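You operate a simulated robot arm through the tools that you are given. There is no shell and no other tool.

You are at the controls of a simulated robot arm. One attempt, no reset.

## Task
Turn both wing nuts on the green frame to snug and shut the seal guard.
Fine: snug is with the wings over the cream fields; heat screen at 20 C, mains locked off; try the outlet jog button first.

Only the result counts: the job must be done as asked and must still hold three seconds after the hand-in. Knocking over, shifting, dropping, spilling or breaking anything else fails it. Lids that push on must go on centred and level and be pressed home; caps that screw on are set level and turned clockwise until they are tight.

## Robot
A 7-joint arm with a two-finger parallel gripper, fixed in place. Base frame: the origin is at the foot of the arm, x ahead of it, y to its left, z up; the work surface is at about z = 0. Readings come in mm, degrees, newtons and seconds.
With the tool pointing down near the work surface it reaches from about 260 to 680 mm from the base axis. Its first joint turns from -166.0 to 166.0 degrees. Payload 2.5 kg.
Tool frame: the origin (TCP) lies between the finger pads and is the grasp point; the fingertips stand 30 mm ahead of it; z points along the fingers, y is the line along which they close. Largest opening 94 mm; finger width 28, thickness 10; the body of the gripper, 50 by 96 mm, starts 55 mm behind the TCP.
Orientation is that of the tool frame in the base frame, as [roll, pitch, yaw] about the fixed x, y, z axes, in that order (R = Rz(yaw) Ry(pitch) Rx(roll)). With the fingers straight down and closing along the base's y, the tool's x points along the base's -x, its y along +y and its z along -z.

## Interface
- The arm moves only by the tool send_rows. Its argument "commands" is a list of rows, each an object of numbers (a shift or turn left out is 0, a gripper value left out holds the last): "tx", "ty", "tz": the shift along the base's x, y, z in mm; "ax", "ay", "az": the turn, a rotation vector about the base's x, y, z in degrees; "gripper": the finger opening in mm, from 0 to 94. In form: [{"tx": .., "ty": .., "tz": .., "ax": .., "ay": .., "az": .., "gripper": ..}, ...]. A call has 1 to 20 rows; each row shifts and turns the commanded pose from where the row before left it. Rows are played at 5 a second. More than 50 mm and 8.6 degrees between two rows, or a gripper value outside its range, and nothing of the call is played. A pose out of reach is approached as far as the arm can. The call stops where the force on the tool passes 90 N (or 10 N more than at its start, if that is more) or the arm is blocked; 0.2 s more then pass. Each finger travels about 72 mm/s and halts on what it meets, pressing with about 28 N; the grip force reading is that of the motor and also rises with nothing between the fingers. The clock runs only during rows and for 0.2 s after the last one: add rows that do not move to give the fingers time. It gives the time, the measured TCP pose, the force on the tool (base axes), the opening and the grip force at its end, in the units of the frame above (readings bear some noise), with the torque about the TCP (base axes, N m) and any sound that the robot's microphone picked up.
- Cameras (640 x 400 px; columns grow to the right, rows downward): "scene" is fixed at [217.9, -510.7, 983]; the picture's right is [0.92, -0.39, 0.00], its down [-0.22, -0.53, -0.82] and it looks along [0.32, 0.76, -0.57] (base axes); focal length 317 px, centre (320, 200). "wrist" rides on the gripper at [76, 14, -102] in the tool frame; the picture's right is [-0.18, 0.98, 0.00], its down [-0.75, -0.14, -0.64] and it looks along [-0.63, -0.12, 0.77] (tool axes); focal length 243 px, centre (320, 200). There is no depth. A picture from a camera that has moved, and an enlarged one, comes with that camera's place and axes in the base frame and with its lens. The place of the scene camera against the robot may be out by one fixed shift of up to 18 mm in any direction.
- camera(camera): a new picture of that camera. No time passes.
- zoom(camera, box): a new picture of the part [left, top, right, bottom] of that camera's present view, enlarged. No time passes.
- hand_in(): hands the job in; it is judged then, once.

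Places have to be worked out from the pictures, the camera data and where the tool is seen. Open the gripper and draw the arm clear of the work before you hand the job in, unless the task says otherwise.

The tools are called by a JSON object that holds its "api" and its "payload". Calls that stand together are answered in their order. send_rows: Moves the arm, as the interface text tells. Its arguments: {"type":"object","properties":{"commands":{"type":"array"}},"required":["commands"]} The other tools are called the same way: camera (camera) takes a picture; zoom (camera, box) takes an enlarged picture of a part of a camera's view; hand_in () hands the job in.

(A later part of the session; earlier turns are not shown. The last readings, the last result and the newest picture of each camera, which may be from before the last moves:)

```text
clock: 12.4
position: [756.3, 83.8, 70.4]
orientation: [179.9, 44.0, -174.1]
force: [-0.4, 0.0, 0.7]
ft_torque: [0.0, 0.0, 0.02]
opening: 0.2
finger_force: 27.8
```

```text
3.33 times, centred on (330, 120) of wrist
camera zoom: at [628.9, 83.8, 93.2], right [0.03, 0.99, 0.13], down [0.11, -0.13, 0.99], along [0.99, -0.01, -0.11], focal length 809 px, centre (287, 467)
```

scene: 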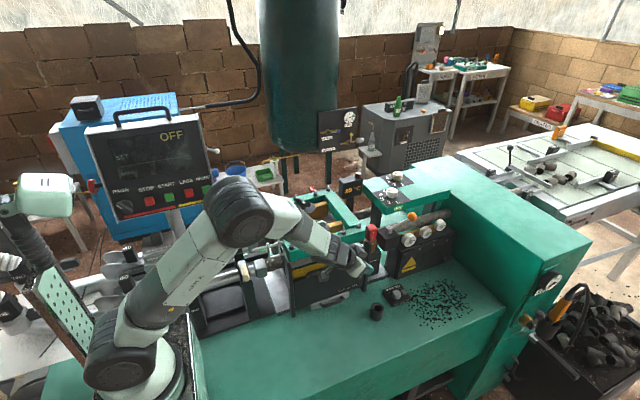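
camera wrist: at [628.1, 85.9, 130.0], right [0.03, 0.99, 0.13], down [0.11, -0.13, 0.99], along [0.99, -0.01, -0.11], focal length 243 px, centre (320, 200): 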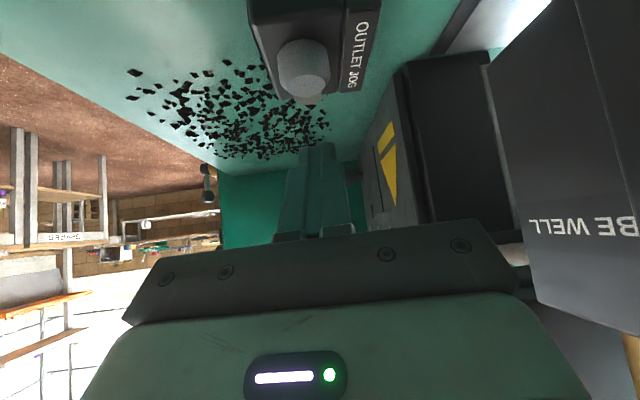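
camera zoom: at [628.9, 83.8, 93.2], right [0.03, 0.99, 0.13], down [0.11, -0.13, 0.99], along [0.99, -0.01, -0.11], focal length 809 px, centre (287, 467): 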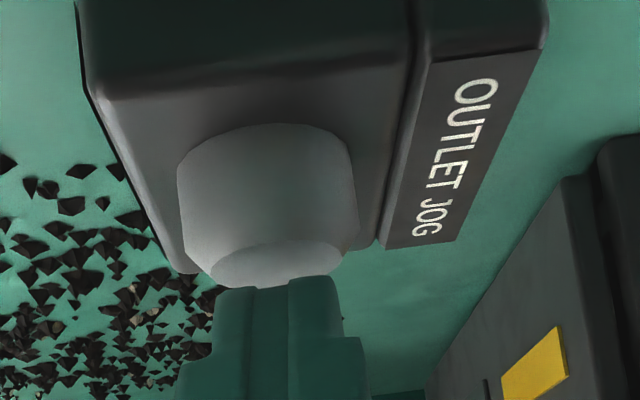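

No contact yet; the finger tip is still a few mm above the button face. I'll continue down in 1.5 mm steps.

{"api": "send_rows", "payload": {"commands": [{"tz": -1.5}, {"tz": -1.5}, {"tz": -1.5}]}}

{"api": "zoom", "payload": {"camera": "wrist", "box": [260, 60, 400, 180]}}

```text
clock: 13.2
position: [755.0, 83.9, 68.1]
orientation: [179.9, 44.1, -174.1]
force: [0.1, -0.6, 3.2]
ft_torque: [-0.02, -0.03, -0.02]
opening: 0.0
finger_force: 27.3
heard: click
```

```text
3.33 times, centred on (330, 120) of wrist
camera zoom: at [629.2, 84.0, 88.6], right [0.03, 0.99, 0.13], down [0.11, -0.13, 0.99], along [0.99, -0.02, -0.11], focal length 809 px, centre (287, 467)
```

zoom: 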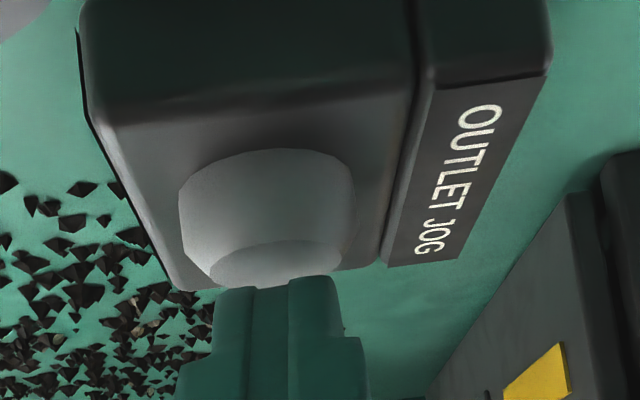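

A click was heard with 3.2 N: the button has gone in, and no motor sound followed. I'll press slightly more and hold a moment to be sure nothing runs, and look at the lamp.

{"api": "send_rows", "payload": {"commands": [{"tz": -1.5}, {}, {}, {}, {}]}}

{"api": "zoom", "payload": {"camera": "scene", "box": [340, 220, 440, 330]}}

{"api": "camera", "payload": {"camera": "scene"}}

```text
clock: 14.4
position: [756.3, 83.8, 65.5]
orientation: [180.0, 44.1, -174.0]
force: [3.4, 0.1, 8.5]
ft_torque: [-0.03, -0.18, -0.04]
opening: 0.1
finger_force: 28.0
```

```text
3.64 times, centred on (390, 275) of scene
camera zoom: at [217.9, -510.7, 983.0], right [0.92, -0.39, 0.0], down [-0.22, -0.53, -0.82], along [0.32, 0.76, -0.57], focal length 1152 px, centre (66, -73)
```

zoom: 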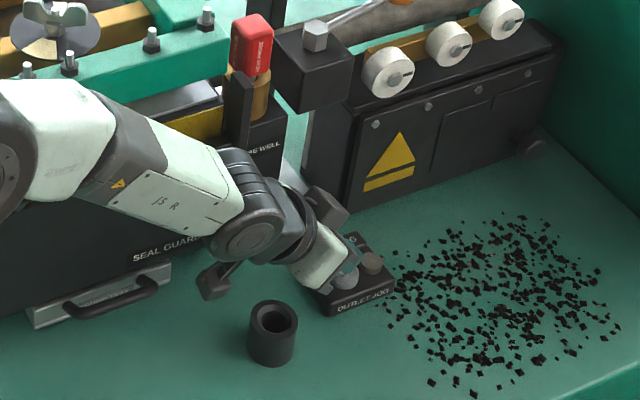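

```text
taken
```

scene: 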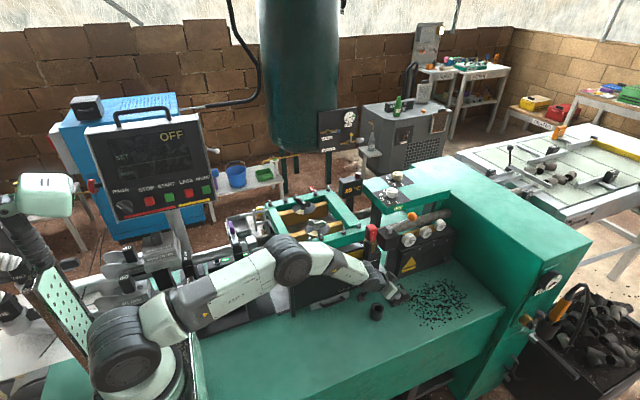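

The button went in, no motor noise, lamp dark, panel still OFF — the outlet is dead. I'll release the button, rise clear and move above the frame to look at the wing nuts with the gripper open.

{"api": "send_rows", "payload": {"commands": [{"tz": 20}, {"tz": 40}, {"tx": -10, "tz": 45}, {"tx": -10, "tz": 45}, {"tx": -10, "tz": 45}, {"tx": -10, "tz": 45}, {"tx": -10, "tz": 25}, {}]}}

{"api": "send_rows", "payload": {"commands": [{"tx": -30, "ty": 22, "tz": 16, "ay": 4, "ax": -0.42}, {"tx": -30, "ty": 22, "tz": 16, "ay": 4, "ax": -0.42}, {"tx": -30, "ty": 22, "tz": 16, "ay": 4, "ax": -0.42}, {"tx": -30, "ty": 22, "tz": 16, "ay": 4, "ax": -0.42}, {"tx": -30, "ty": 22, "tz": 14, "ay": 4, "ax": -0.42}, {"tx": -30, "ty": 22, "tz": 14, "ay": 4, "ax": -0.42}, {"tx": -30, "ty": 22, "tz": 14, "ay": 4, "ax": -0.42, "gripper": 94}, {"tx": -30, "ty": 22, "tz": 14, "ay": 4, "ax": -0.42}, {"tx": -30, "ty": 22, "tz": 14, "ay": 4, "ax": -0.42}, {"tx": -30, "ty": 22, "tz": 14, "ay": 4, "ax": -0.42}, {"tx": -10, "ty": 22, "tz": 0, "ay": 4, "ax": -0.42}, {}]}}

{"api": "camera", "payload": {"camera": "wrist"}}

{"api": "zoom", "payload": {"camera": "scene", "box": [340, 220, 440, 330]}}

```text
clock: 16.2
position: [706.3, 84.2, 330.5]
orientation: [-179.9, 44.0, -174.0]
force: [-0.2, 0.5, -0.2]
ft_torque: [-0.01, 0.01, -0.02]
opening: 0.1
finger_force: 28.0
```

```text
clock: 18.8
position: [397.0, 324.5, 478.4]
orientation: [-179.9, -0.3, -174.0]
force: [0.3, 1.4, -0.7]
ft_torque: [0.04, -0.03, 0.03]
opening: 93.9
finger_force: 0.0
```

```text
taken
camera wrist: at [319.2, 331.2, 581.8], right [0.08, 1.0, 0.0], down [0.77, -0.06, 0.64], along [0.64, -0.05, -0.77], focal length 243 px, centre (320, 200)
```

wrist: 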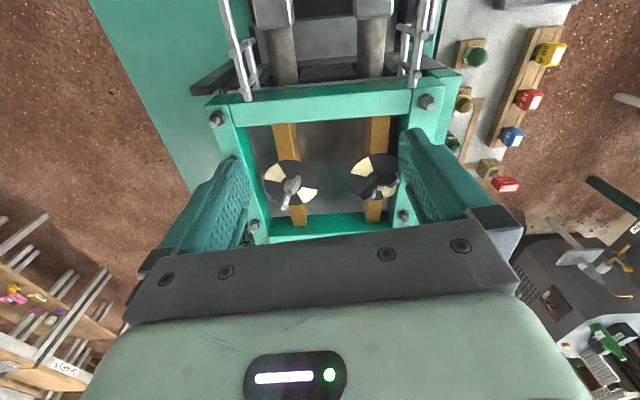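

```text
3.64 times, centred on (390, 275) of scene
camera zoom: at [217.9, -510.7, 983.0], right [0.92, -0.39, 0.0], down [-0.22, -0.53, -0.82], along [0.32, 0.76, -0.57], focal length 1152 px, centre (66, -73)
```

zoom: 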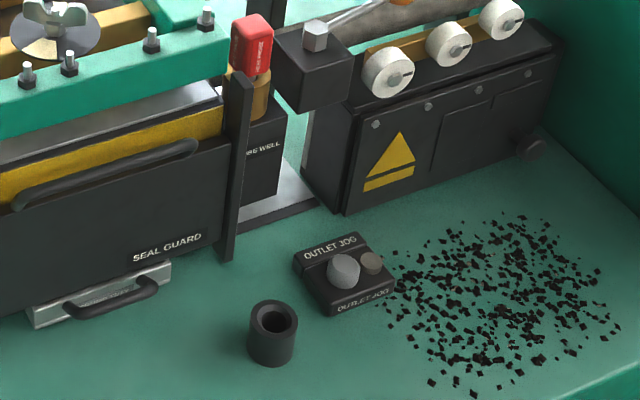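

Both nuts are visible between the fingers; each dial has cream sectors. I'll enlarge each one to read wing and cream-field angles.

{"api": "zoom", "payload": {"camera": "wrist", "box": [255, 150, 325, 215]}}

{"api": "zoom", "payload": {"camera": "wrist", "box": [335, 145, 405, 210]}}

{"api": "zoom", "payload": {"camera": "wrist", "box": [180, 60, 480, 240]}}

{"api": "zoom", "payload": {"camera": "scene", "box": [280, 185, 350, 245]}}

```text
6.15 times, centred on (290, 182) of wrist
camera zoom: at [319.2, 331.2, 581.8], right [0.08, 1.0, 0.0], down [0.77, -0.06, 0.64], along [0.64, -0.05, -0.77], focal length 1493 px, centre (505, 308)
```

zoom: 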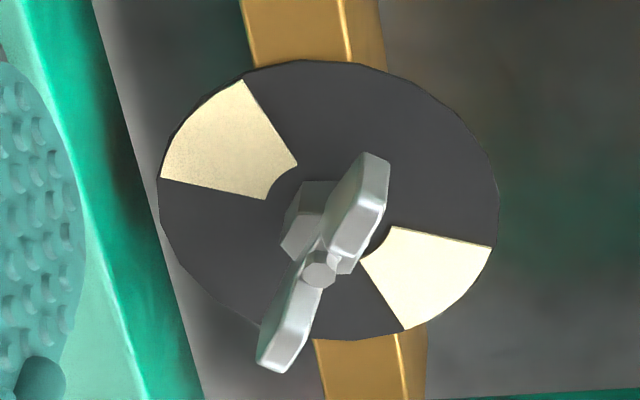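

```text
6.15 times, centred on (370, 178) of wrist
camera zoom: at [319.2, 331.2, 581.8], right [0.08, 1.0, 0.0], down [0.77, -0.06, 0.64], along [0.64, -0.05, -0.77], focal length 1493 px, centre (12, 338)
```

zoom: 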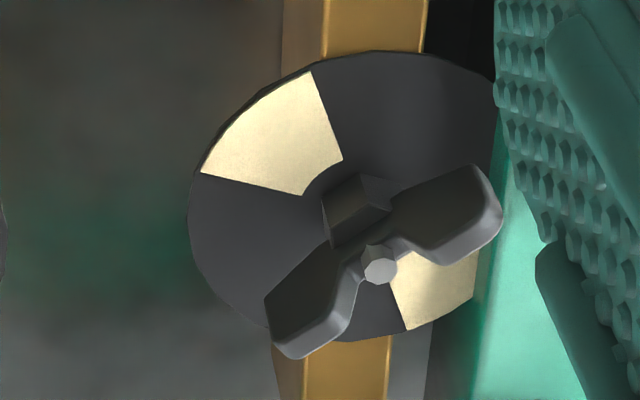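

```text
2.13 times, centred on (330, 150) of wrist
camera zoom: at [319.2, 331.2, 581.8], right [0.08, 1.0, 0.0], down [0.77, -0.06, 0.64], along [0.64, -0.05, -0.77], focal length 518 px, centre (299, 307)
```

zoom: 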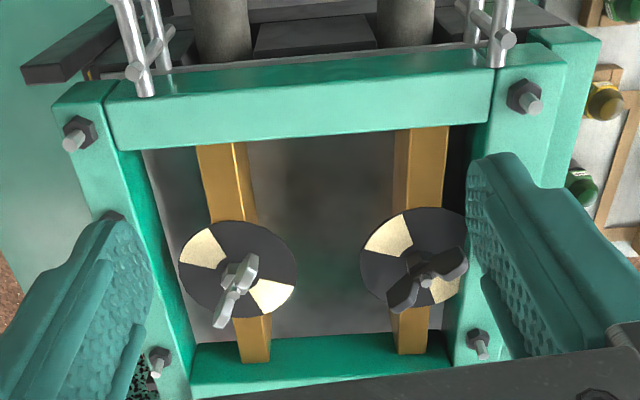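

```text
6.67 times, centred on (315, 215) of scene
camera zoom: at [217.9, -510.7, 983.0], right [0.92, -0.39, 0.0], down [-0.22, -0.53, -0.82], along [0.32, 0.76, -0.57], focal length 2111 px, centre (353, 100)
```

zoom: 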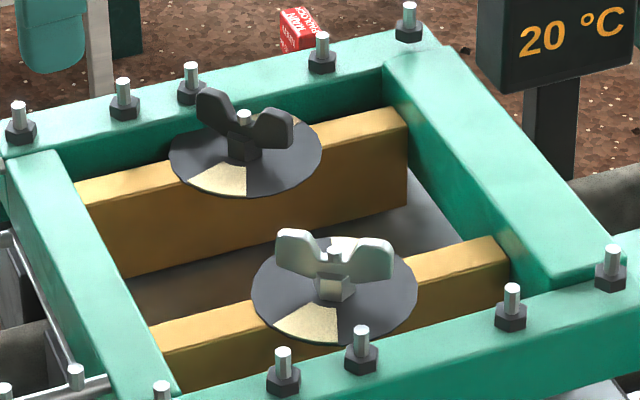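

Reading the near dial on its plane: cream fields centred at about 45°/225° (±26°), wings at about 148°/328°, so it needs roughly 103° clockwise. I'll move over the near nut and yaw the tool toward −32° (so the clockwise turn ends near the home yaw), staying high, and take a second view for exact heights.

{"api": "send_rows", "payload": {"commands": [{"tx": 8.5, "ty": -3.3, "tz": -1, "az": 8.35}, {"tx": 8.5, "ty": -3.3, "tz": -1, "az": 8.35}, {"tx": 8.5, "ty": -3.3, "tz": -1, "az": 8.35}, {"tx": 8.5, "ty": -3.3, "tz": -1, "az": 8.35}, {"tx": 8.5, "ty": -3.3, "tz": -1, "az": 8.35}, {"tx": 8.5, "ty": -3.3, "tz": -1, "az": 8.35}, {"tx": 8.5, "ty": -3.3, "tz": -1, "az": 8.35}, {"tx": 8.5, "ty": -3.3, "tz": -1, "az": 8.35}, {"tx": 8.5, "ty": -3.3, "tz": -1, "az": 8.35}, {"tx": 8.5, "ty": -3.3, "tz": -1, "az": 8.35}, {"tx": 8.5, "ty": -3.3, "tz": -1, "az": 8.35}, {"tx": 8.5, "ty": -3.3, "tz": -1, "az": 8.35}, {"tx": 8.5, "ty": -3.3, "tz": -1, "az": 8.35}, {"tx": 8.5, "ty": -3.3, "tz": -1, "az": 8.35}, {"tx": 8.5, "ty": -3.3, "tz": -1, "az": 8.35}, {"tx": 8.5, "ty": -3.3, "tz": -1, "az": 8.35}, {"tx": 8.5, "ty": -3.3, "tz": -1, "az": 8.35}, {}]}}

{"api": "camera", "payload": {"camera": "wrist"}}

{"api": "camera", "payload": {"camera": "scene"}}

```text
clock: 22.6
position: [540.7, 270.7, 461.3]
orientation: [-180.0, -0.2, -31.9]
force: [-0.9, -0.4, 0.2]
ft_torque: [-0.04, -0.04, 0.01]
opening: 94.0
finger_force: 0.0
```

```text
taken
camera wrist: at [597.1, 217.1, 564.7], right [-0.68, -0.74, 0.0], down [-0.57, 0.52, 0.64], along [-0.47, 0.43, -0.77], focal length 243 px, centre (320, 200)
```

wrist: 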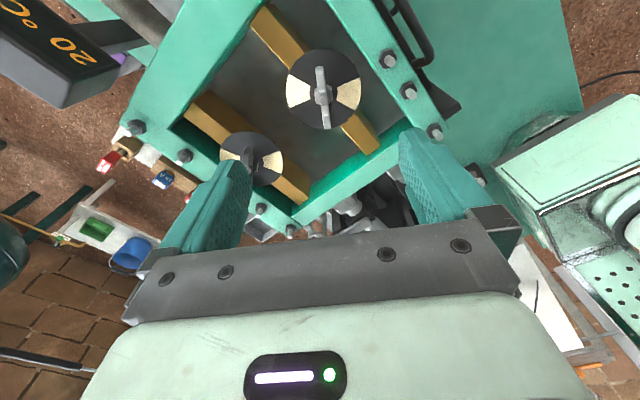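

```text
taken
```

scene: 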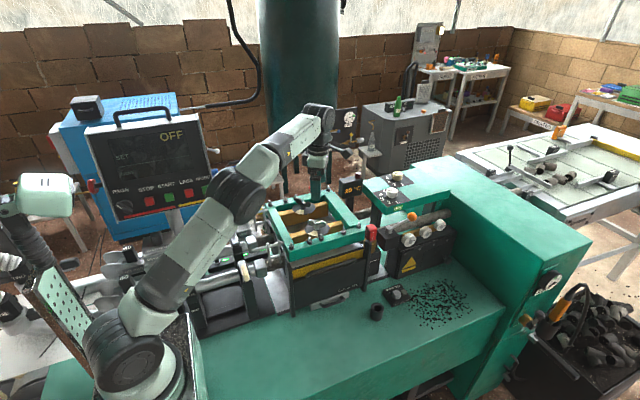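

The yaw of −32° is reachable here and the near nut shows clearly. I'll enlarge both dials from this view.

{"api": "zoom", "payload": {"camera": "wrist", "box": [275, 40, 375, 135]}}

{"api": "zoom", "payload": {"camera": "wrist", "box": [200, 115, 300, 205]}}

{"api": "zoom", "payload": {"camera": "wrist", "box": [100, 0, 460, 240]}}

```text
4.21 times, centred on (325, 88) of wrist
camera zoom: at [597.1, 217.1, 564.7], right [-0.68, -0.74, 0.0], down [-0.57, 0.52, 0.64], along [-0.47, 0.43, -0.77], focal length 1022 px, centre (299, 674)
```

zoom: 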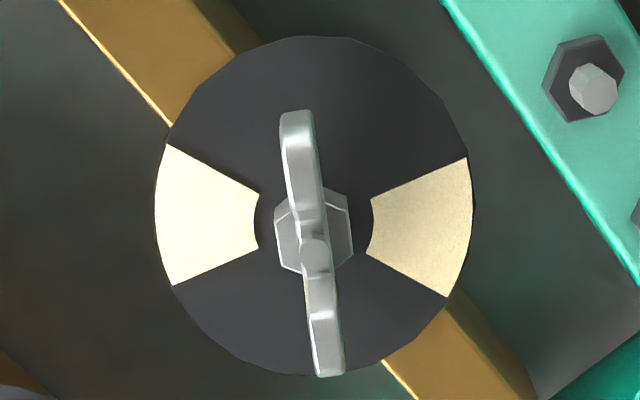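

```text
4.44 times, centred on (250, 160) of wrist
camera zoom: at [597.1, 217.1, 564.7], right [-0.68, -0.74, 0.0], down [-0.57, 0.52, 0.64], along [-0.47, 0.43, -0.77], focal length 1078 px, centre (631, 378)
```

zoom: 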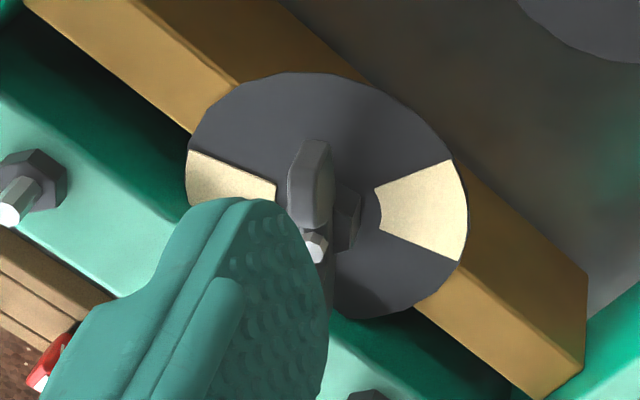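

```text
1.67 times, centred on (280, 120) of wrist
camera zoom: at [597.1, 217.1, 564.7], right [-0.68, -0.74, 0.0], down [-0.57, 0.52, 0.64], along [-0.47, 0.43, -0.77], focal length 404 px, centre (387, 333)
```

zoom: 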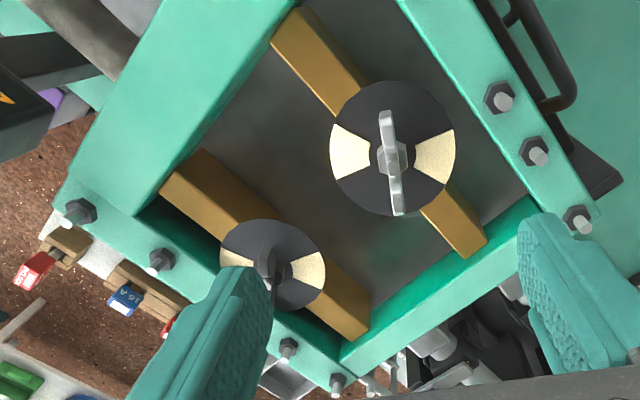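

Triangulating both views puts the disc planes at z≈280, stud tops at z≈302, near nut axis at about (534.5, 270) and far one at about (536, 401); both cream fields are centred at 45°/225°. I'll centre over the near nut, close to 46 mm opening and descend until the tips are just above the wings, then check.

{"api": "send_rows", "payload": {"commands": [{"tx": -6.3, "ty": 0.3, "az": -1, "gripper": 46}, {"tz": -25}, {"tz": -25}, {"tz": -25}, {"tz": -20}, {}]}}

{"api": "camera", "payload": {"camera": "wrist"}}

{"api": "zoom", "payload": {"camera": "wrist", "box": [240, 60, 400, 180]}}

{"api": "zoom", "payload": {"camera": "scene", "box": [270, 165, 370, 245]}}

```text
clock: 24.0
position: [534.1, 270.4, 366.2]
orientation: [180.0, -0.3, -33.1]
force: [-0.8, 0.8, 0.0]
ft_torque: [0.04, 0.0, 0.01]
opening: 46.1
finger_force: 0.1
```

```text
taken
camera wrist: at [589.0, 215.6, 469.8], right [-0.69, -0.72, 0.0], down [-0.56, 0.53, 0.64], along [-0.46, 0.44, -0.77], focal length 243 px, centre (320, 200)
```

wrist: 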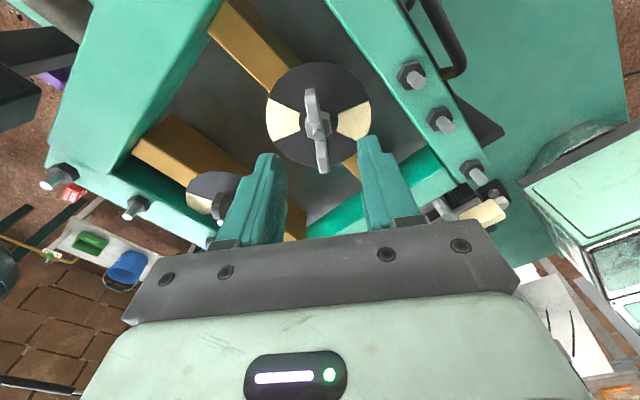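

```text
3.33 times, centred on (320, 120) of wrist
camera zoom: at [589.0, 215.6, 469.8], right [-0.69, -0.72, 0.0], down [-0.56, 0.53, 0.64], along [-0.46, 0.44, -0.77], focal length 809 px, centre (320, 467)
```

zoom: 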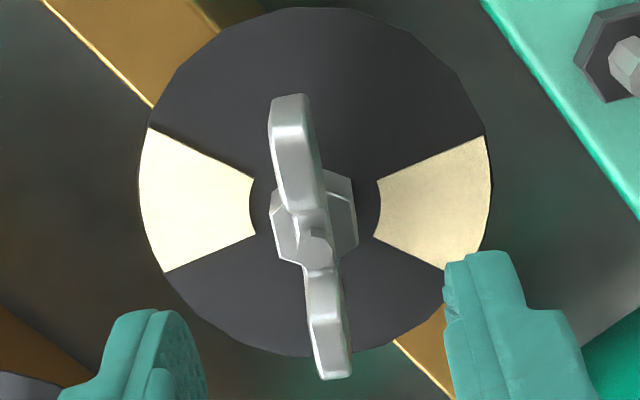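

```text
5.00 times, centred on (320, 205) of scene
camera zoom: at [217.9, -510.7, 983.0], right [0.92, -0.39, 0.0], down [-0.22, -0.53, -0.82], along [0.32, 0.76, -0.57], focal length 1583 px, centre (320, 175)
```

zoom: 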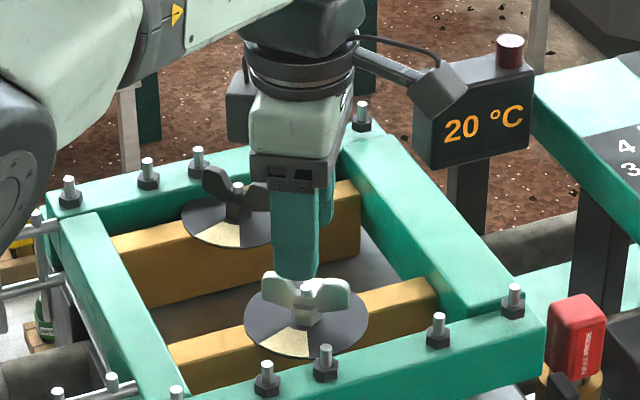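

The wings run along the tool's x axis within about 2°, and the nut centre is within ~1–1.5 mm of the tool axis. I'll correct (+1, +0.7 mm, −1.5°) and lower so the tips sit about 15 mm above the disc, beside the wings.

{"api": "send_rows", "payload": {"commands": [{"tx": 1, "ty": 0.7, "az": -1.5}, {"tz": -15}, {"tz": -12}, {"tz": -6}, {"tz": -4}, {"tz": -3}, {}]}}

{"api": "zoom", "payload": {"camera": "wrist", "box": [240, 80, 400, 200]}}

{"api": "zoom", "payload": {"camera": "scene", "box": [280, 185, 350, 245]}}

```text
clock: 25.6
position: [535.9, 269.7, 325.1]
orientation: [-180.0, -0.2, -34.5]
force: [-0.5, -0.5, 0.9]
ft_torque: [0.0, 0.01, -0.02]
opening: 45.9
finger_force: 0.1
```

```text
3.33 times, centred on (320, 140) of wrist
camera zoom: at [588.9, 215.2, 429.7], right [-0.71, -0.7, 0.0], down [-0.54, 0.55, 0.64], along [-0.45, 0.45, -0.77], focal length 809 px, centre (320, 400)
```

zoom: 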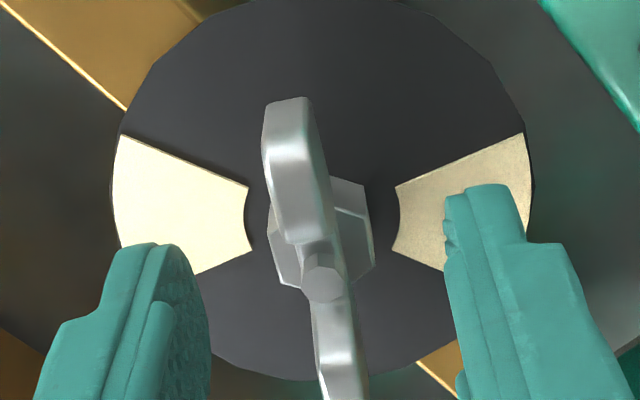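

```text
6.67 times, centred on (315, 215) of scene
camera zoom: at [217.9, -510.7, 983.0], right [0.92, -0.39, 0.0], down [-0.22, -0.53, -0.82], along [0.32, 0.76, -0.57], focal length 2111 px, centre (353, 100)
```

zoom: 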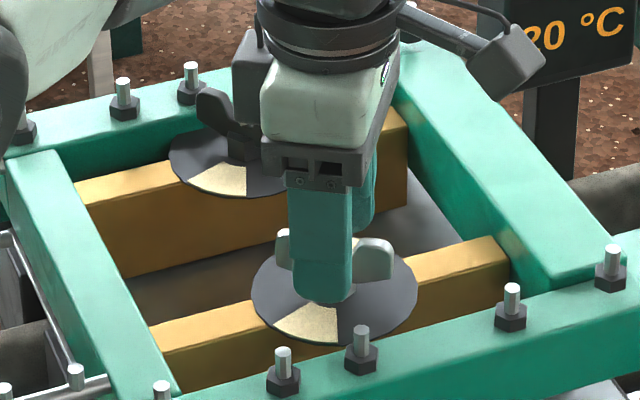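

The tips are about 15 mm above the disc, straddling the wings. I'll close on the wings and read the opening.

{"api": "send_rows", "payload": {"commands": [{"gripper": 24}, {}, {"gripper": 0}, {}, {}, {}]}}

{"api": "zoom", "payload": {"camera": "wrist", "box": [240, 80, 400, 200]}}

```text
clock: 27.0
position: [534.3, 271.1, 326.0]
orientation: [179.9, -0.2, -34.6]
force: [-9.2, -6.1, 1.1]
ft_torque: [-0.04, 0.06, -0.01]
opening: 8.1
finger_force: 41.9
```

```text
3.33 times, centred on (320, 140) of wrist
camera zoom: at [588.7, 215.0, 429.7], right [-0.71, -0.7, 0.0], down [-0.54, 0.55, 0.64], along [-0.45, 0.45, -0.77], focal length 809 px, centre (320, 400)
```

zoom: 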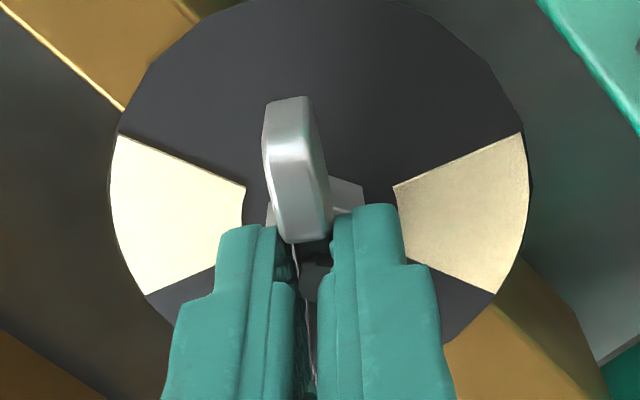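

Gripped on the wings at 8.1 mm. There is ~10 N side load along the closing axis, so I'll shift ~0.8 mm that way to centre, then begin the clockwise turn in a small chunk.

{"api": "send_rows", "payload": {"commands": [{"tx": -0.5, "ty": -0.7}, {}]}}

```text
clock: 27.6
position: [533.5, 270.5, 325.9]
orientation: [-180.0, -0.2, -34.5]
force: [-2.4, 1.9, -2.6]
ft_torque: [-0.13, 0.15, 0.04]
opening: 8.3
finger_force: 42.1
```

The side load is down to about 3 N. Now I'll turn clockwise about 24° and read the force, torque and sound.

{"api": "send_rows", "payload": {"commands": [{"az": -4}, {"az": -5}, {"az": -5}, {"az": -5}, {"az": -5}, {}]}}

{"api": "zoom", "payload": {"camera": "wrist", "box": [240, 80, 400, 200]}}

{"api": "zoom", "payload": {"camera": "scene", "box": [280, 185, 350, 245]}}

```text
clock: 29.0
position: [534.6, 270.3, 325.7]
orientation: [-179.9, -0.2, -58.7]
force: [4.4, 10.0, -3.6]
ft_torque: [-0.26, -0.23, 0.0]
opening: 7.7
finger_force: 42.0
```

```text
3.33 times, centred on (320, 140) of wrist
camera zoom: at [561.5, 197.4, 429.6], right [-0.93, -0.36, 0.0], down [-0.27, 0.72, 0.64], along [-0.23, 0.6, -0.77], focal length 809 px, centre (320, 400)
```

zoom: 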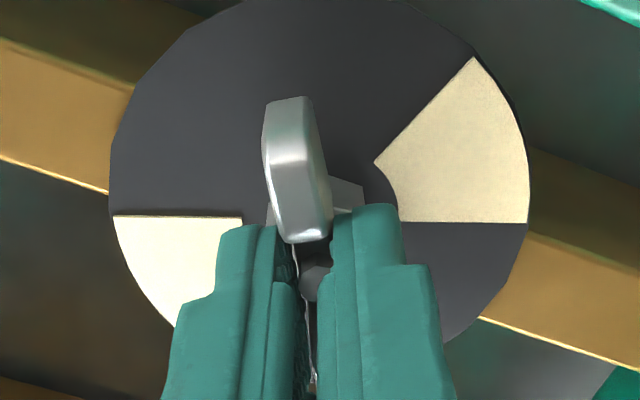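

```text
6.67 times, centred on (315, 215) of scene
camera zoom: at [217.9, -510.7, 983.0], right [0.92, -0.39, 0.0], down [-0.22, -0.53, -0.82], along [0.32, 0.76, -0.57], focal length 2111 px, centre (353, 100)
```

zoom: 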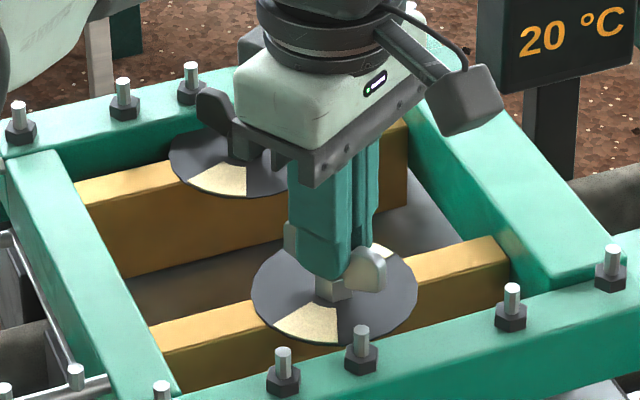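

The nut turns with the grip while the dial stays put. I'll ease the side load (+0.5, +0.6 mm) and continue clockwise another ~27°.

{"api": "send_rows", "payload": {"commands": [{"tx": 0.5, "ty": 0.6, "az": -4}, {"az": -6}, {"az": -6}, {"az": -6}, {"az": -5}, {}]}}

```text
clock: 30.4
position: [535.2, 270.4, 326.3]
orientation: [-180.0, -0.3, -85.6]
force: [-4.8, 0.4, 1.8]
ft_torque: [0.48, 0.11, 0.01]
opening: 7.9
finger_force: 41.8
```

Low load (~5 N), yaw −85.6°. I'll continue clockwise another 25°.

{"api": "send_rows", "payload": {"commands": [{"tx": -0.3, "az": -5}, {"az": -5}, {"az": -5}, {"az": -5}, {"az": -5}, {}]}}

{"api": "zoom", "payload": {"camera": "wrist", "box": [240, 80, 400, 200]}}

```text
clock: 31.8
position: [534.1, 270.3, 326.2]
orientation: [179.9, -0.2, -110.6]
force: [0.3, 3.1, 2.0]
ft_torque: [0.07, 0.03, 0.0]
opening: 8.0
finger_force: 42.1
```

```text
3.33 times, centred on (320, 140) of wrist
camera zoom: at [494.5, 203.8, 429.7], right [-0.86, 0.52, 0.0], down [0.4, 0.66, 0.64], along [0.33, 0.55, -0.77], focal length 809 px, centre (320, 400)
```

zoom: 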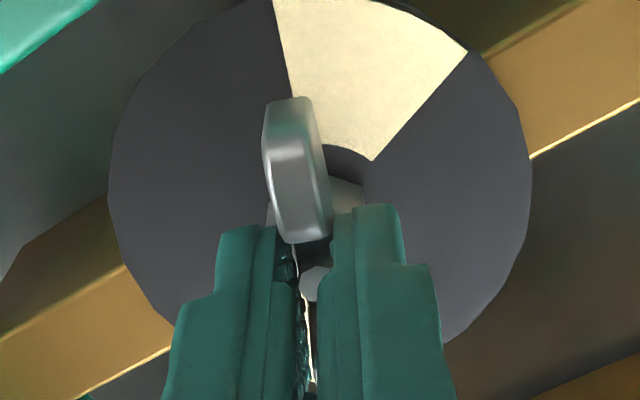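

The wing has just reached the edge of the cream field, as predicted; another ~25° puts it at the centre (yaw −135°). I'll go on in 5° steps.

{"api": "send_rows", "payload": {"commands": [{"az": -5}, {"az": -5}, {"az": -5}, {}]}}

{"api": "send_rows", "payload": {"commands": [{"az": -5}, {"az": -4.5}, {}]}}

{"api": "zoom", "payload": {"camera": "wrist", "box": [240, 80, 400, 200]}}

{"api": "zoom", "payload": {"camera": "scene", "box": [280, 185, 350, 245]}}

```text
clock: 32.8
position: [535.5, 270.7, 325.6]
orientation: [-180.0, -0.2, -125.6]
force: [1.0, 1.9, -0.1]
ft_torque: [0.31, -0.13, -0.01]
opening: 8.1
finger_force: 41.6
```

```text
clock: 33.6
position: [534.7, 270.7, 324.6]
orientation: [-180.0, -0.1, -135.1]
force: [4.9, 2.5, 0.1]
ft_torque: [-0.24, 0.25, 0.0]
opening: 7.8
finger_force: 42.7
```

```text
3.33 times, centred on (320, 140) of wrist
camera zoom: at [470.8, 226.4, 429.7], right [-0.56, 0.83, 0.0], down [0.64, 0.43, 0.64], along [0.53, 0.36, -0.77], focal length 809 px, centre (320, 400)
```

zoom: 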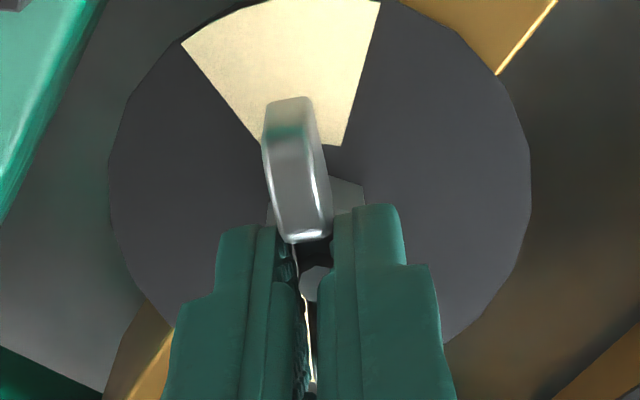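

```text
6.67 times, centred on (315, 215) of scene
camera zoom: at [217.9, -510.7, 983.0], right [0.92, -0.39, 0.0], down [-0.22, -0.53, -0.82], along [0.32, 0.76, -0.57], focal length 2111 px, centre (353, 100)
```

zoom: 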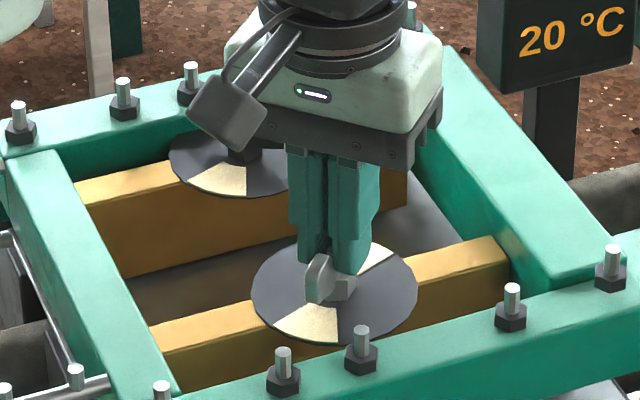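

The near wings lie centrally over the cream fields (yaw −135°). I'll open the gripper, lift straight up and verify from above.

{"api": "send_rows", "payload": {"commands": [{"gripper": 20}, {}, {"gripper": 46}, {}, {"tz": 10}, {"tz": 30}, {"tz": 40}, {"tz": 40}, {}]}}

{"api": "camera", "payload": {"camera": "wrist"}}

{"api": "zoom", "payload": {"camera": "wrist", "box": [250, 30, 390, 150]}}

{"api": "zoom", "payload": {"camera": "scene", "box": [280, 185, 350, 245]}}

```text
clock: 35.6
position: [534.5, 270.3, 445.9]
orientation: [180.0, -0.2, -135.1]
force: [0.3, -0.7, 0.8]
ft_torque: [-0.03, 0.0, 0.01]
opening: 46.2
finger_force: 0.1
```

```text
taken
camera wrist: at [470.6, 226.1, 550.5], right [-0.56, 0.83, 0.0], down [0.64, 0.43, 0.64], along [0.53, 0.36, -0.77], focal length 243 px, centre (320, 200)
```

wrist: 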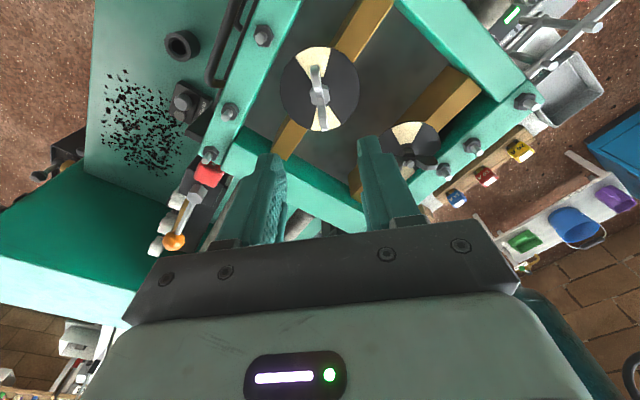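

```text
3.33 times, centred on (320, 90) of wrist
camera zoom: at [470.6, 226.1, 550.5], right [-0.56, 0.83, 0.0], down [0.64, 0.43, 0.64], along [0.53, 0.36, -0.77], focal length 809 px, centre (320, 567)
```

zoom: 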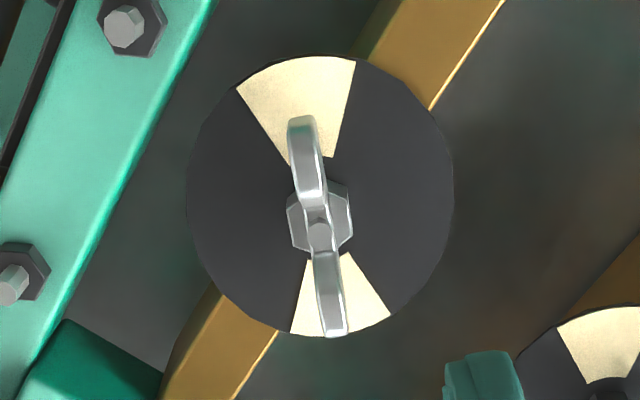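

```text
6.67 times, centred on (315, 215) of scene
camera zoom: at [217.9, -510.7, 983.0], right [0.92, -0.39, 0.0], down [-0.22, -0.53, -0.82], along [0.32, 0.76, -0.57], focal length 2111 px, centre (353, 100)
```

zoom: 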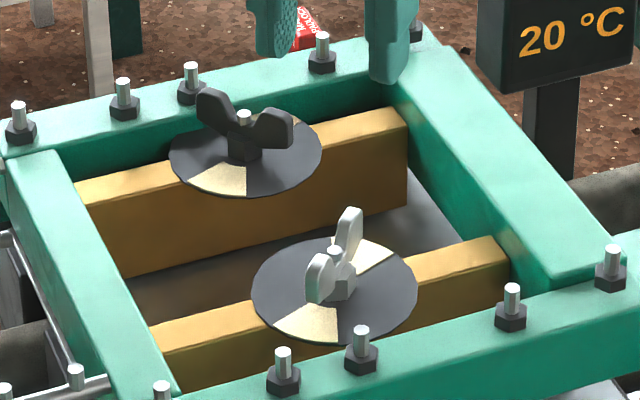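

Near nut done: both wings sit within the cream fields. Now over to the far nut at about (536, 401), yawing back toward its wing angle (~−57°), staying at z≈405.

{"api": "send_rows", "payload": {"commands": [{"tx": 0.2, "ty": 13, "tz": -4, "az": 7.8}, {"tx": 0.2, "ty": 13, "tz": -4, "az": 7.8}, {"tx": 0.2, "ty": 13, "tz": -4, "az": 7.8}, {"tx": 0.2, "ty": 13, "tz": -4, "az": 7.8}, {"tx": 0.2, "ty": 13, "tz": -4, "az": 7.8}, {"tx": 0.2, "ty": 13, "tz": -4, "az": 7.8}, {"tx": 0.2, "ty": 13, "tz": -4, "az": 7.8}, {"tx": 0.2, "ty": 13, "tz": -4, "az": 7.8}, {"tx": 0.2, "ty": 13, "tz": -4, "az": 7.8}, {"tx": 0.2, "ty": 13, "tz": -4, "az": 7.8}, {}]}}

{"api": "camera", "payload": {"camera": "wrist"}}

{"api": "zoom", "payload": {"camera": "wrist", "box": [240, 40, 400, 160]}}

{"api": "camera", "payload": {"camera": "scene"}}

```text
clock: 38.0
position: [510.5, 383.8, 395.4]
orientation: [180.0, -0.2, -56.9]
force: [-0.7, -0.3, 0.2]
ft_torque: [0.0, -0.01, -0.01]
opening: 46.0
finger_force: 0.1
out of reach, approached as far as the arm can: row 6, 7, 8, 9, 10
```

```text
taken
camera wrist: at [539.1, 312.4, 498.6], right [-0.92, -0.38, 0.0], down [-0.29, 0.71, 0.64], along [-0.24, 0.59, -0.77], focal length 243 px, centre (320, 200)
```

wrist: 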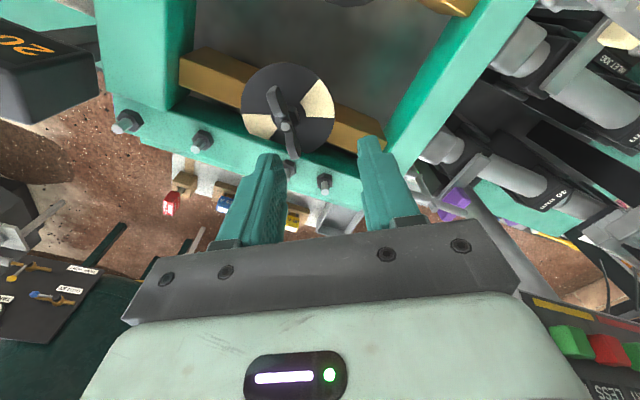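

```text
3.33 times, centred on (320, 100) of wrist
camera zoom: at [539.1, 312.4, 498.6], right [-0.92, -0.38, 0.0], down [-0.29, 0.71, 0.64], along [-0.24, 0.59, -0.77], focal length 809 px, centre (320, 533)
```

zoom: 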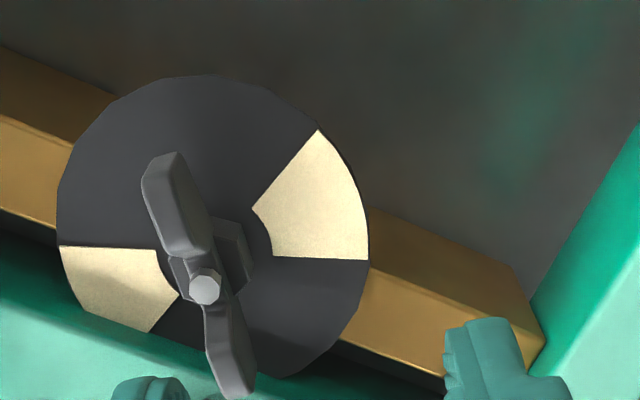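

```text
taken
```

scene: 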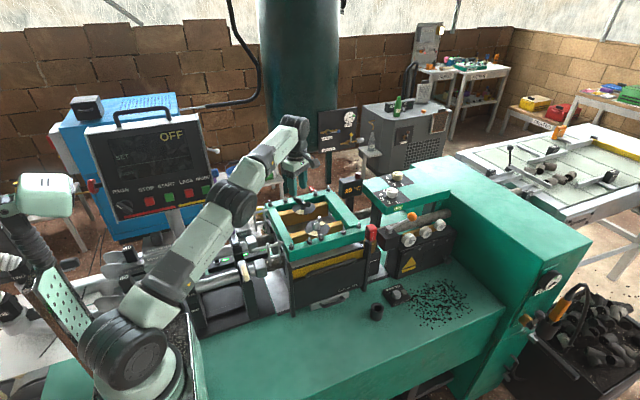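

At this height the far nut (axis ≈ (534.2, 400.4), wings at about −54.5°) is just out of reach with a vertical tool. A 6° outward tilt and a lower height fix that; I'll apply the tilt first and see where the pose settles.

{"api": "send_rows", "payload": {"commands": [{"ax": 5.84, "ay": -1.37}, {}]}}

```text
clock: 38.6
position: [510.0, 384.9, 396.0]
orientation: [-175.7, 3.8, -56.9]
force: [0.2, 0.0, 1.1]
ft_torque: [-0.01, 0.0, -0.02]
opening: 46.0
finger_force: 0.1
```

The tilt was taken and the commanded pose is where the arm is. Now I'll move diagonally to above the far nut at z≈360, with a small yaw correction.

{"api": "send_rows", "payload": {"commands": [{"tz": -18, "az": 2.4}, {"tx": 8, "ty": 4.5, "tz": -9}, {"tx": 8, "ty": 4.5, "tz": -9}, {"tx": 7.7, "ty": 4.4}, {}]}}

{"api": "zoom", "payload": {"camera": "wrist", "box": [240, 60, 400, 180]}}

{"api": "zoom", "payload": {"camera": "scene", "box": [270, 165, 370, 245]}}

```text
clock: 39.8
position: [534.8, 398.2, 358.9]
orientation: [-175.8, 3.9, -54.4]
force: [0.5, 0.0, -1.3]
ft_torque: [0.04, 0.0, -0.02]
opening: 46.0
finger_force: 0.1
```

```text
3.33 times, centred on (320, 120) of wrist
camera zoom: at [563.4, 316.5, 455.5], right [-0.91, -0.42, -0.06], down [-0.34, 0.63, 0.7], along [-0.25, 0.66, -0.71], focal length 809 px, centre (320, 467)
```

zoom: 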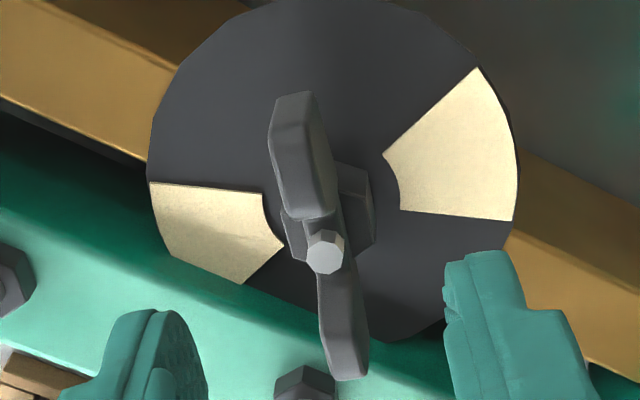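

```text
5.00 times, centred on (320, 205) of scene
camera zoom: at [217.9, -510.7, 983.0], right [0.92, -0.39, 0.0], down [-0.22, -0.53, -0.82], along [0.32, 0.76, -0.57], focal length 1583 px, centre (320, 175)
```

zoom: 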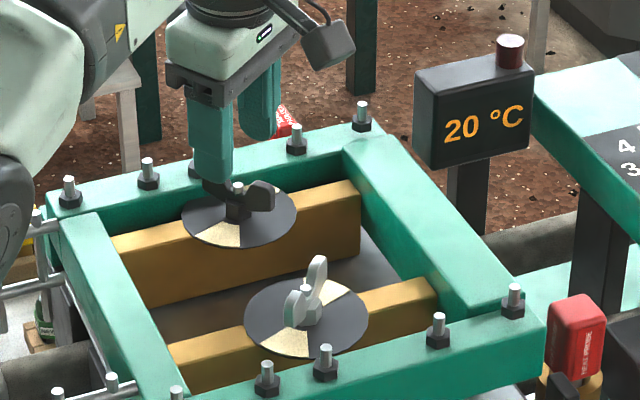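

The nut is about 1 mm off in the closing direction (about 2–3 mm more once the tilted axis descends) and the wings are near −53°. I'll correct (+1.5, +0.3 mm, +1.1°), reduce the opening to 34 mm and descend to the same height as for the first nut.

{"api": "send_rows", "payload": {"commands": [{"tx": 1.5, "ty": 0.3, "az": 1.1, "gripper": 34}, {"tz": -12}, {"tz": -8}, {"tz": -6}, {"tz": -4}, {"tz": -3}, {}]}}

{"api": "zoom", "payload": {"camera": "wrist", "box": [240, 80, 400, 200]}}

{"api": "zoom", "payload": {"camera": "scene", "box": [280, 175, 350, 235]}}

```text
clock: 41.4
position: [535.8, 398.1, 326.7]
orientation: [-175.7, 3.9, -53.4]
force: [0.5, 0.5, -0.8]
ft_torque: [-0.01, 0.02, 0.0]
opening: 34.1
finger_force: 0.1
```

```text
3.33 times, centred on (320, 140) of wrist
camera zoom: at [566.7, 317.6, 422.7], right [-0.9, -0.43, -0.06], down [-0.35, 0.62, 0.7], along [-0.26, 0.65, -0.71], focal length 809 px, centre (320, 400)
```

zoom: 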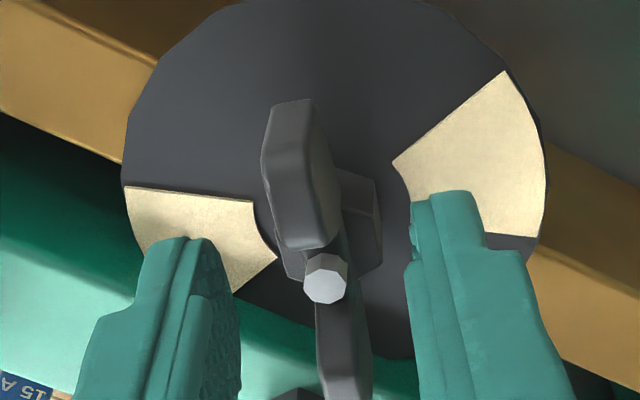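

```text
6.67 times, centred on (315, 205) of scene
camera zoom: at [217.9, -510.7, 983.0], right [0.92, -0.39, 0.0], down [-0.22, -0.53, -0.82], along [0.32, 0.76, -0.57], focal length 2111 px, centre (353, 167)
```

zoom: 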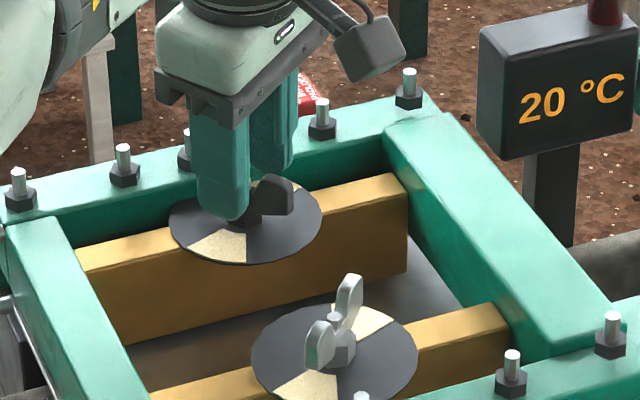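

The picture matches the first nut's pre-grip view closely (stud at nearly the same pixel). I'll close on the wings.

{"api": "send_rows", "payload": {"commands": [{"gripper": 22}, {}, {"gripper": 0}, {}, {}, {}]}}

{"api": "zoom", "payload": {"camera": "wrist", "box": [240, 80, 400, 200]}}

```text
clock: 42.8
position: [533.8, 398.3, 325.2]
orientation: [-175.8, 3.9, -53.4]
force: [-14.8, -12.9, 5.0]
ft_torque: [-0.59, 0.98, 0.03]
opening: 9.2
finger_force: 42.8
```

```text
3.33 times, centred on (320, 140) of wrist
camera zoom: at [566.4, 317.5, 422.7], right [-0.9, -0.43, -0.06], down [-0.35, 0.62, 0.7], along [-0.27, 0.65, -0.71], focal length 809 px, centre (320, 400)
```

zoom: 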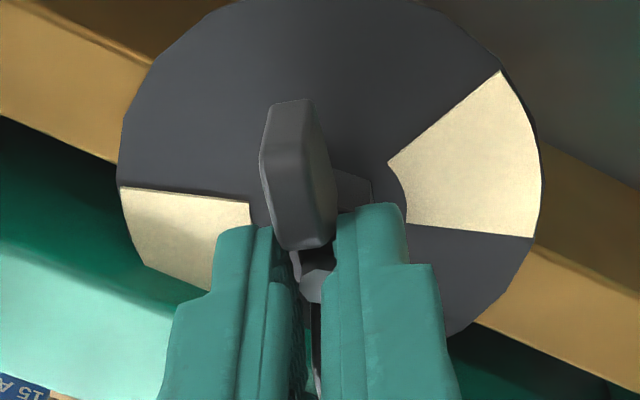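

Gripped at 9.2 mm with ~20 N of side load along the closing axis. I'll relieve it by shifting about 1.4 mm that way.

{"api": "send_rows", "payload": {"commands": [{"tx": -0.6, "ty": -0.4}, {"tx": -0.5, "ty": -0.4}, {}]}}

```text
clock: 43.6
position: [535.6, 396.7, 325.4]
orientation: [-175.6, 3.9, -53.4]
force: [-8.4, -3.8, 1.5]
ft_torque: [-0.9, 0.43, 0.03]
opening: 9.1
finger_force: 43.1
```

Down to ~9 N. I'll take out the remaining offset and start the clockwise turn, moving the TCP on the small arc that the tilt requires.

{"api": "send_rows", "payload": {"commands": [{"tx": -0.5, "ty": -0.35}, {"tx": -0.18, "ty": 0.07, "az": -5}, {"tx": -0.18, "ty": 0.07, "az": -5}, {"tx": -0.18, "ty": 0.07, "az": -5}, {"tx": -0.18, "ty": 0.07, "az": -5}, {}]}}

{"api": "zoom", "payload": {"camera": "wrist", "box": [240, 80, 400, 200]}}

```text
clock: 45.0
position: [534.7, 397.0, 327.2]
orientation: [-175.6, 3.9, -73.5]
force: [13.1, 13.1, -3.2]
ft_torque: [-0.22, 0.25, -0.03]
opening: 8.9
finger_force: 42.8
```

```text
3.33 times, centred on (320, 140) of wrist
camera zoom: at [535.7, 311.2, 422.5], right [-0.99, -0.1, -0.06], down [-0.11, 0.7, 0.7], along [-0.02, 0.7, -0.71], focal length 809 px, centre (320, 400)
```

zoom: 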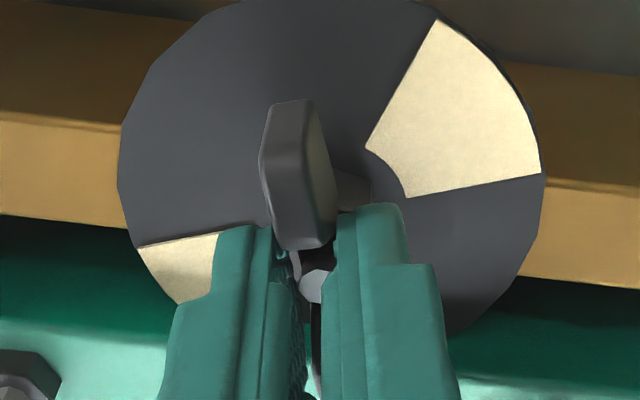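

The nut turns along. Side load is ~18 N toward (+x, +y), so I'll shift +0.9/+0.8 mm and continue clockwise.

{"api": "send_rows", "payload": {"commands": [{"tx": 0.9, "ty": 0.8}, {"tx": -0.15, "ty": 0.12, "az": -5}, {"tx": -0.15, "ty": 0.12, "az": -5}, {"tx": -0.15, "ty": 0.12, "az": -5}, {"tx": -0.15, "ty": 0.12, "az": -5}, {}]}}

```text
clock: 46.4
position: [533.1, 398.4, 326.4]
orientation: [-175.9, 3.8, -93.3]
force: [-13.1, -8.3, 7.2]
ft_torque: [-0.23, 0.95, 1.32]
opening: 9.7
finger_force: 43.8
```

A torque of 1.3 N·m about z appeared with ~15 N side load. I'll look before turning further.

{"api": "zoom", "payload": {"camera": "wrist", "box": [240, 80, 400, 200]}}

{"api": "zoom", "payload": {"camera": "scene", "box": [280, 175, 350, 235]}}

{"api": "camera", "payload": {"camera": "scene"}}

{"api": "camera", "payload": {"camera": "wrist"}}

```text
3.33 times, centred on (320, 140) of wrist
camera zoom: at [506.1, 316.5, 423.0], right [-0.97, 0.25, -0.06], down [0.14, 0.7, 0.7], along [0.21, 0.67, -0.71], focal length 809 px, centre (320, 400)
```

zoom: 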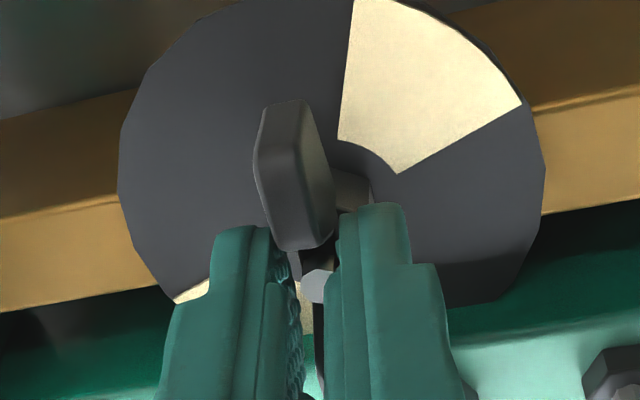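

```text
6.67 times, centred on (315, 205) of scene
camera zoom: at [217.9, -510.7, 983.0], right [0.92, -0.39, 0.0], down [-0.22, -0.53, -0.82], along [0.32, 0.76, -0.57], focal length 2111 px, centre (353, 167)
```

zoom: 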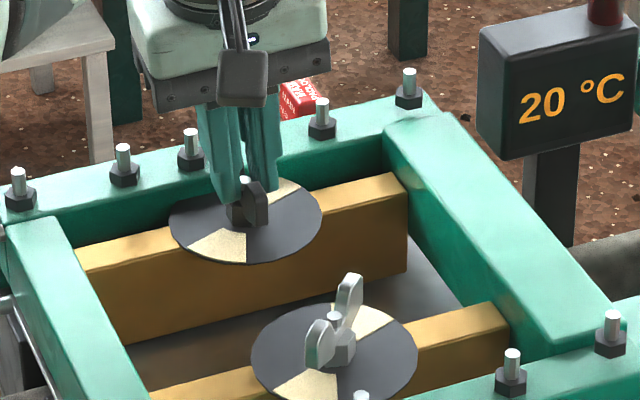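

```text
taken
```

scene: 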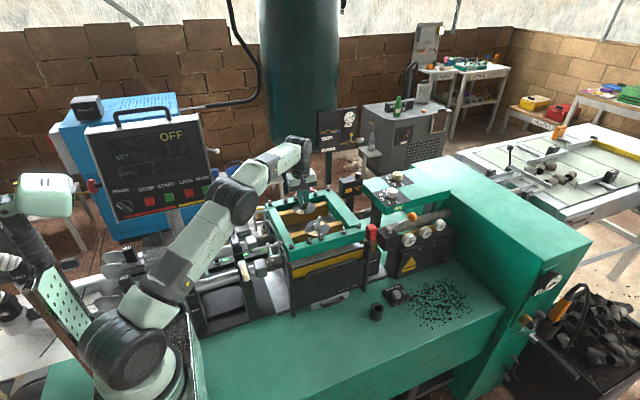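

```text
taken
camera wrist: at [506.1, 316.5, 423.0], right [-0.97, 0.25, -0.06], down [0.14, 0.7, 0.7], along [0.21, 0.67, -0.71], focal length 243 px, centre (320, 200)
```

wrist: 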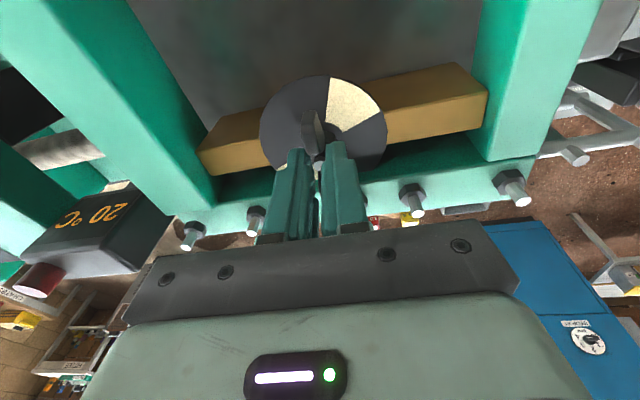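

The wing lags the pads by ~3°. The side load now points inward (I over-corrected), so I'll first back off −0.7/−0.5 mm and read whether the torque stays.

{"api": "send_rows", "payload": {"commands": [{"tx": -0.7, "ty": -0.5}, {}, {}]}}

```text
clock: 47.2
position: [533.6, 398.6, 325.7]
orientation: [-175.7, 3.9, -93.4]
force: [-2.7, 0.4, -0.8]
ft_torque: [0.09, 0.71, 1.28]
opening: 9.7
finger_force: 43.4
```

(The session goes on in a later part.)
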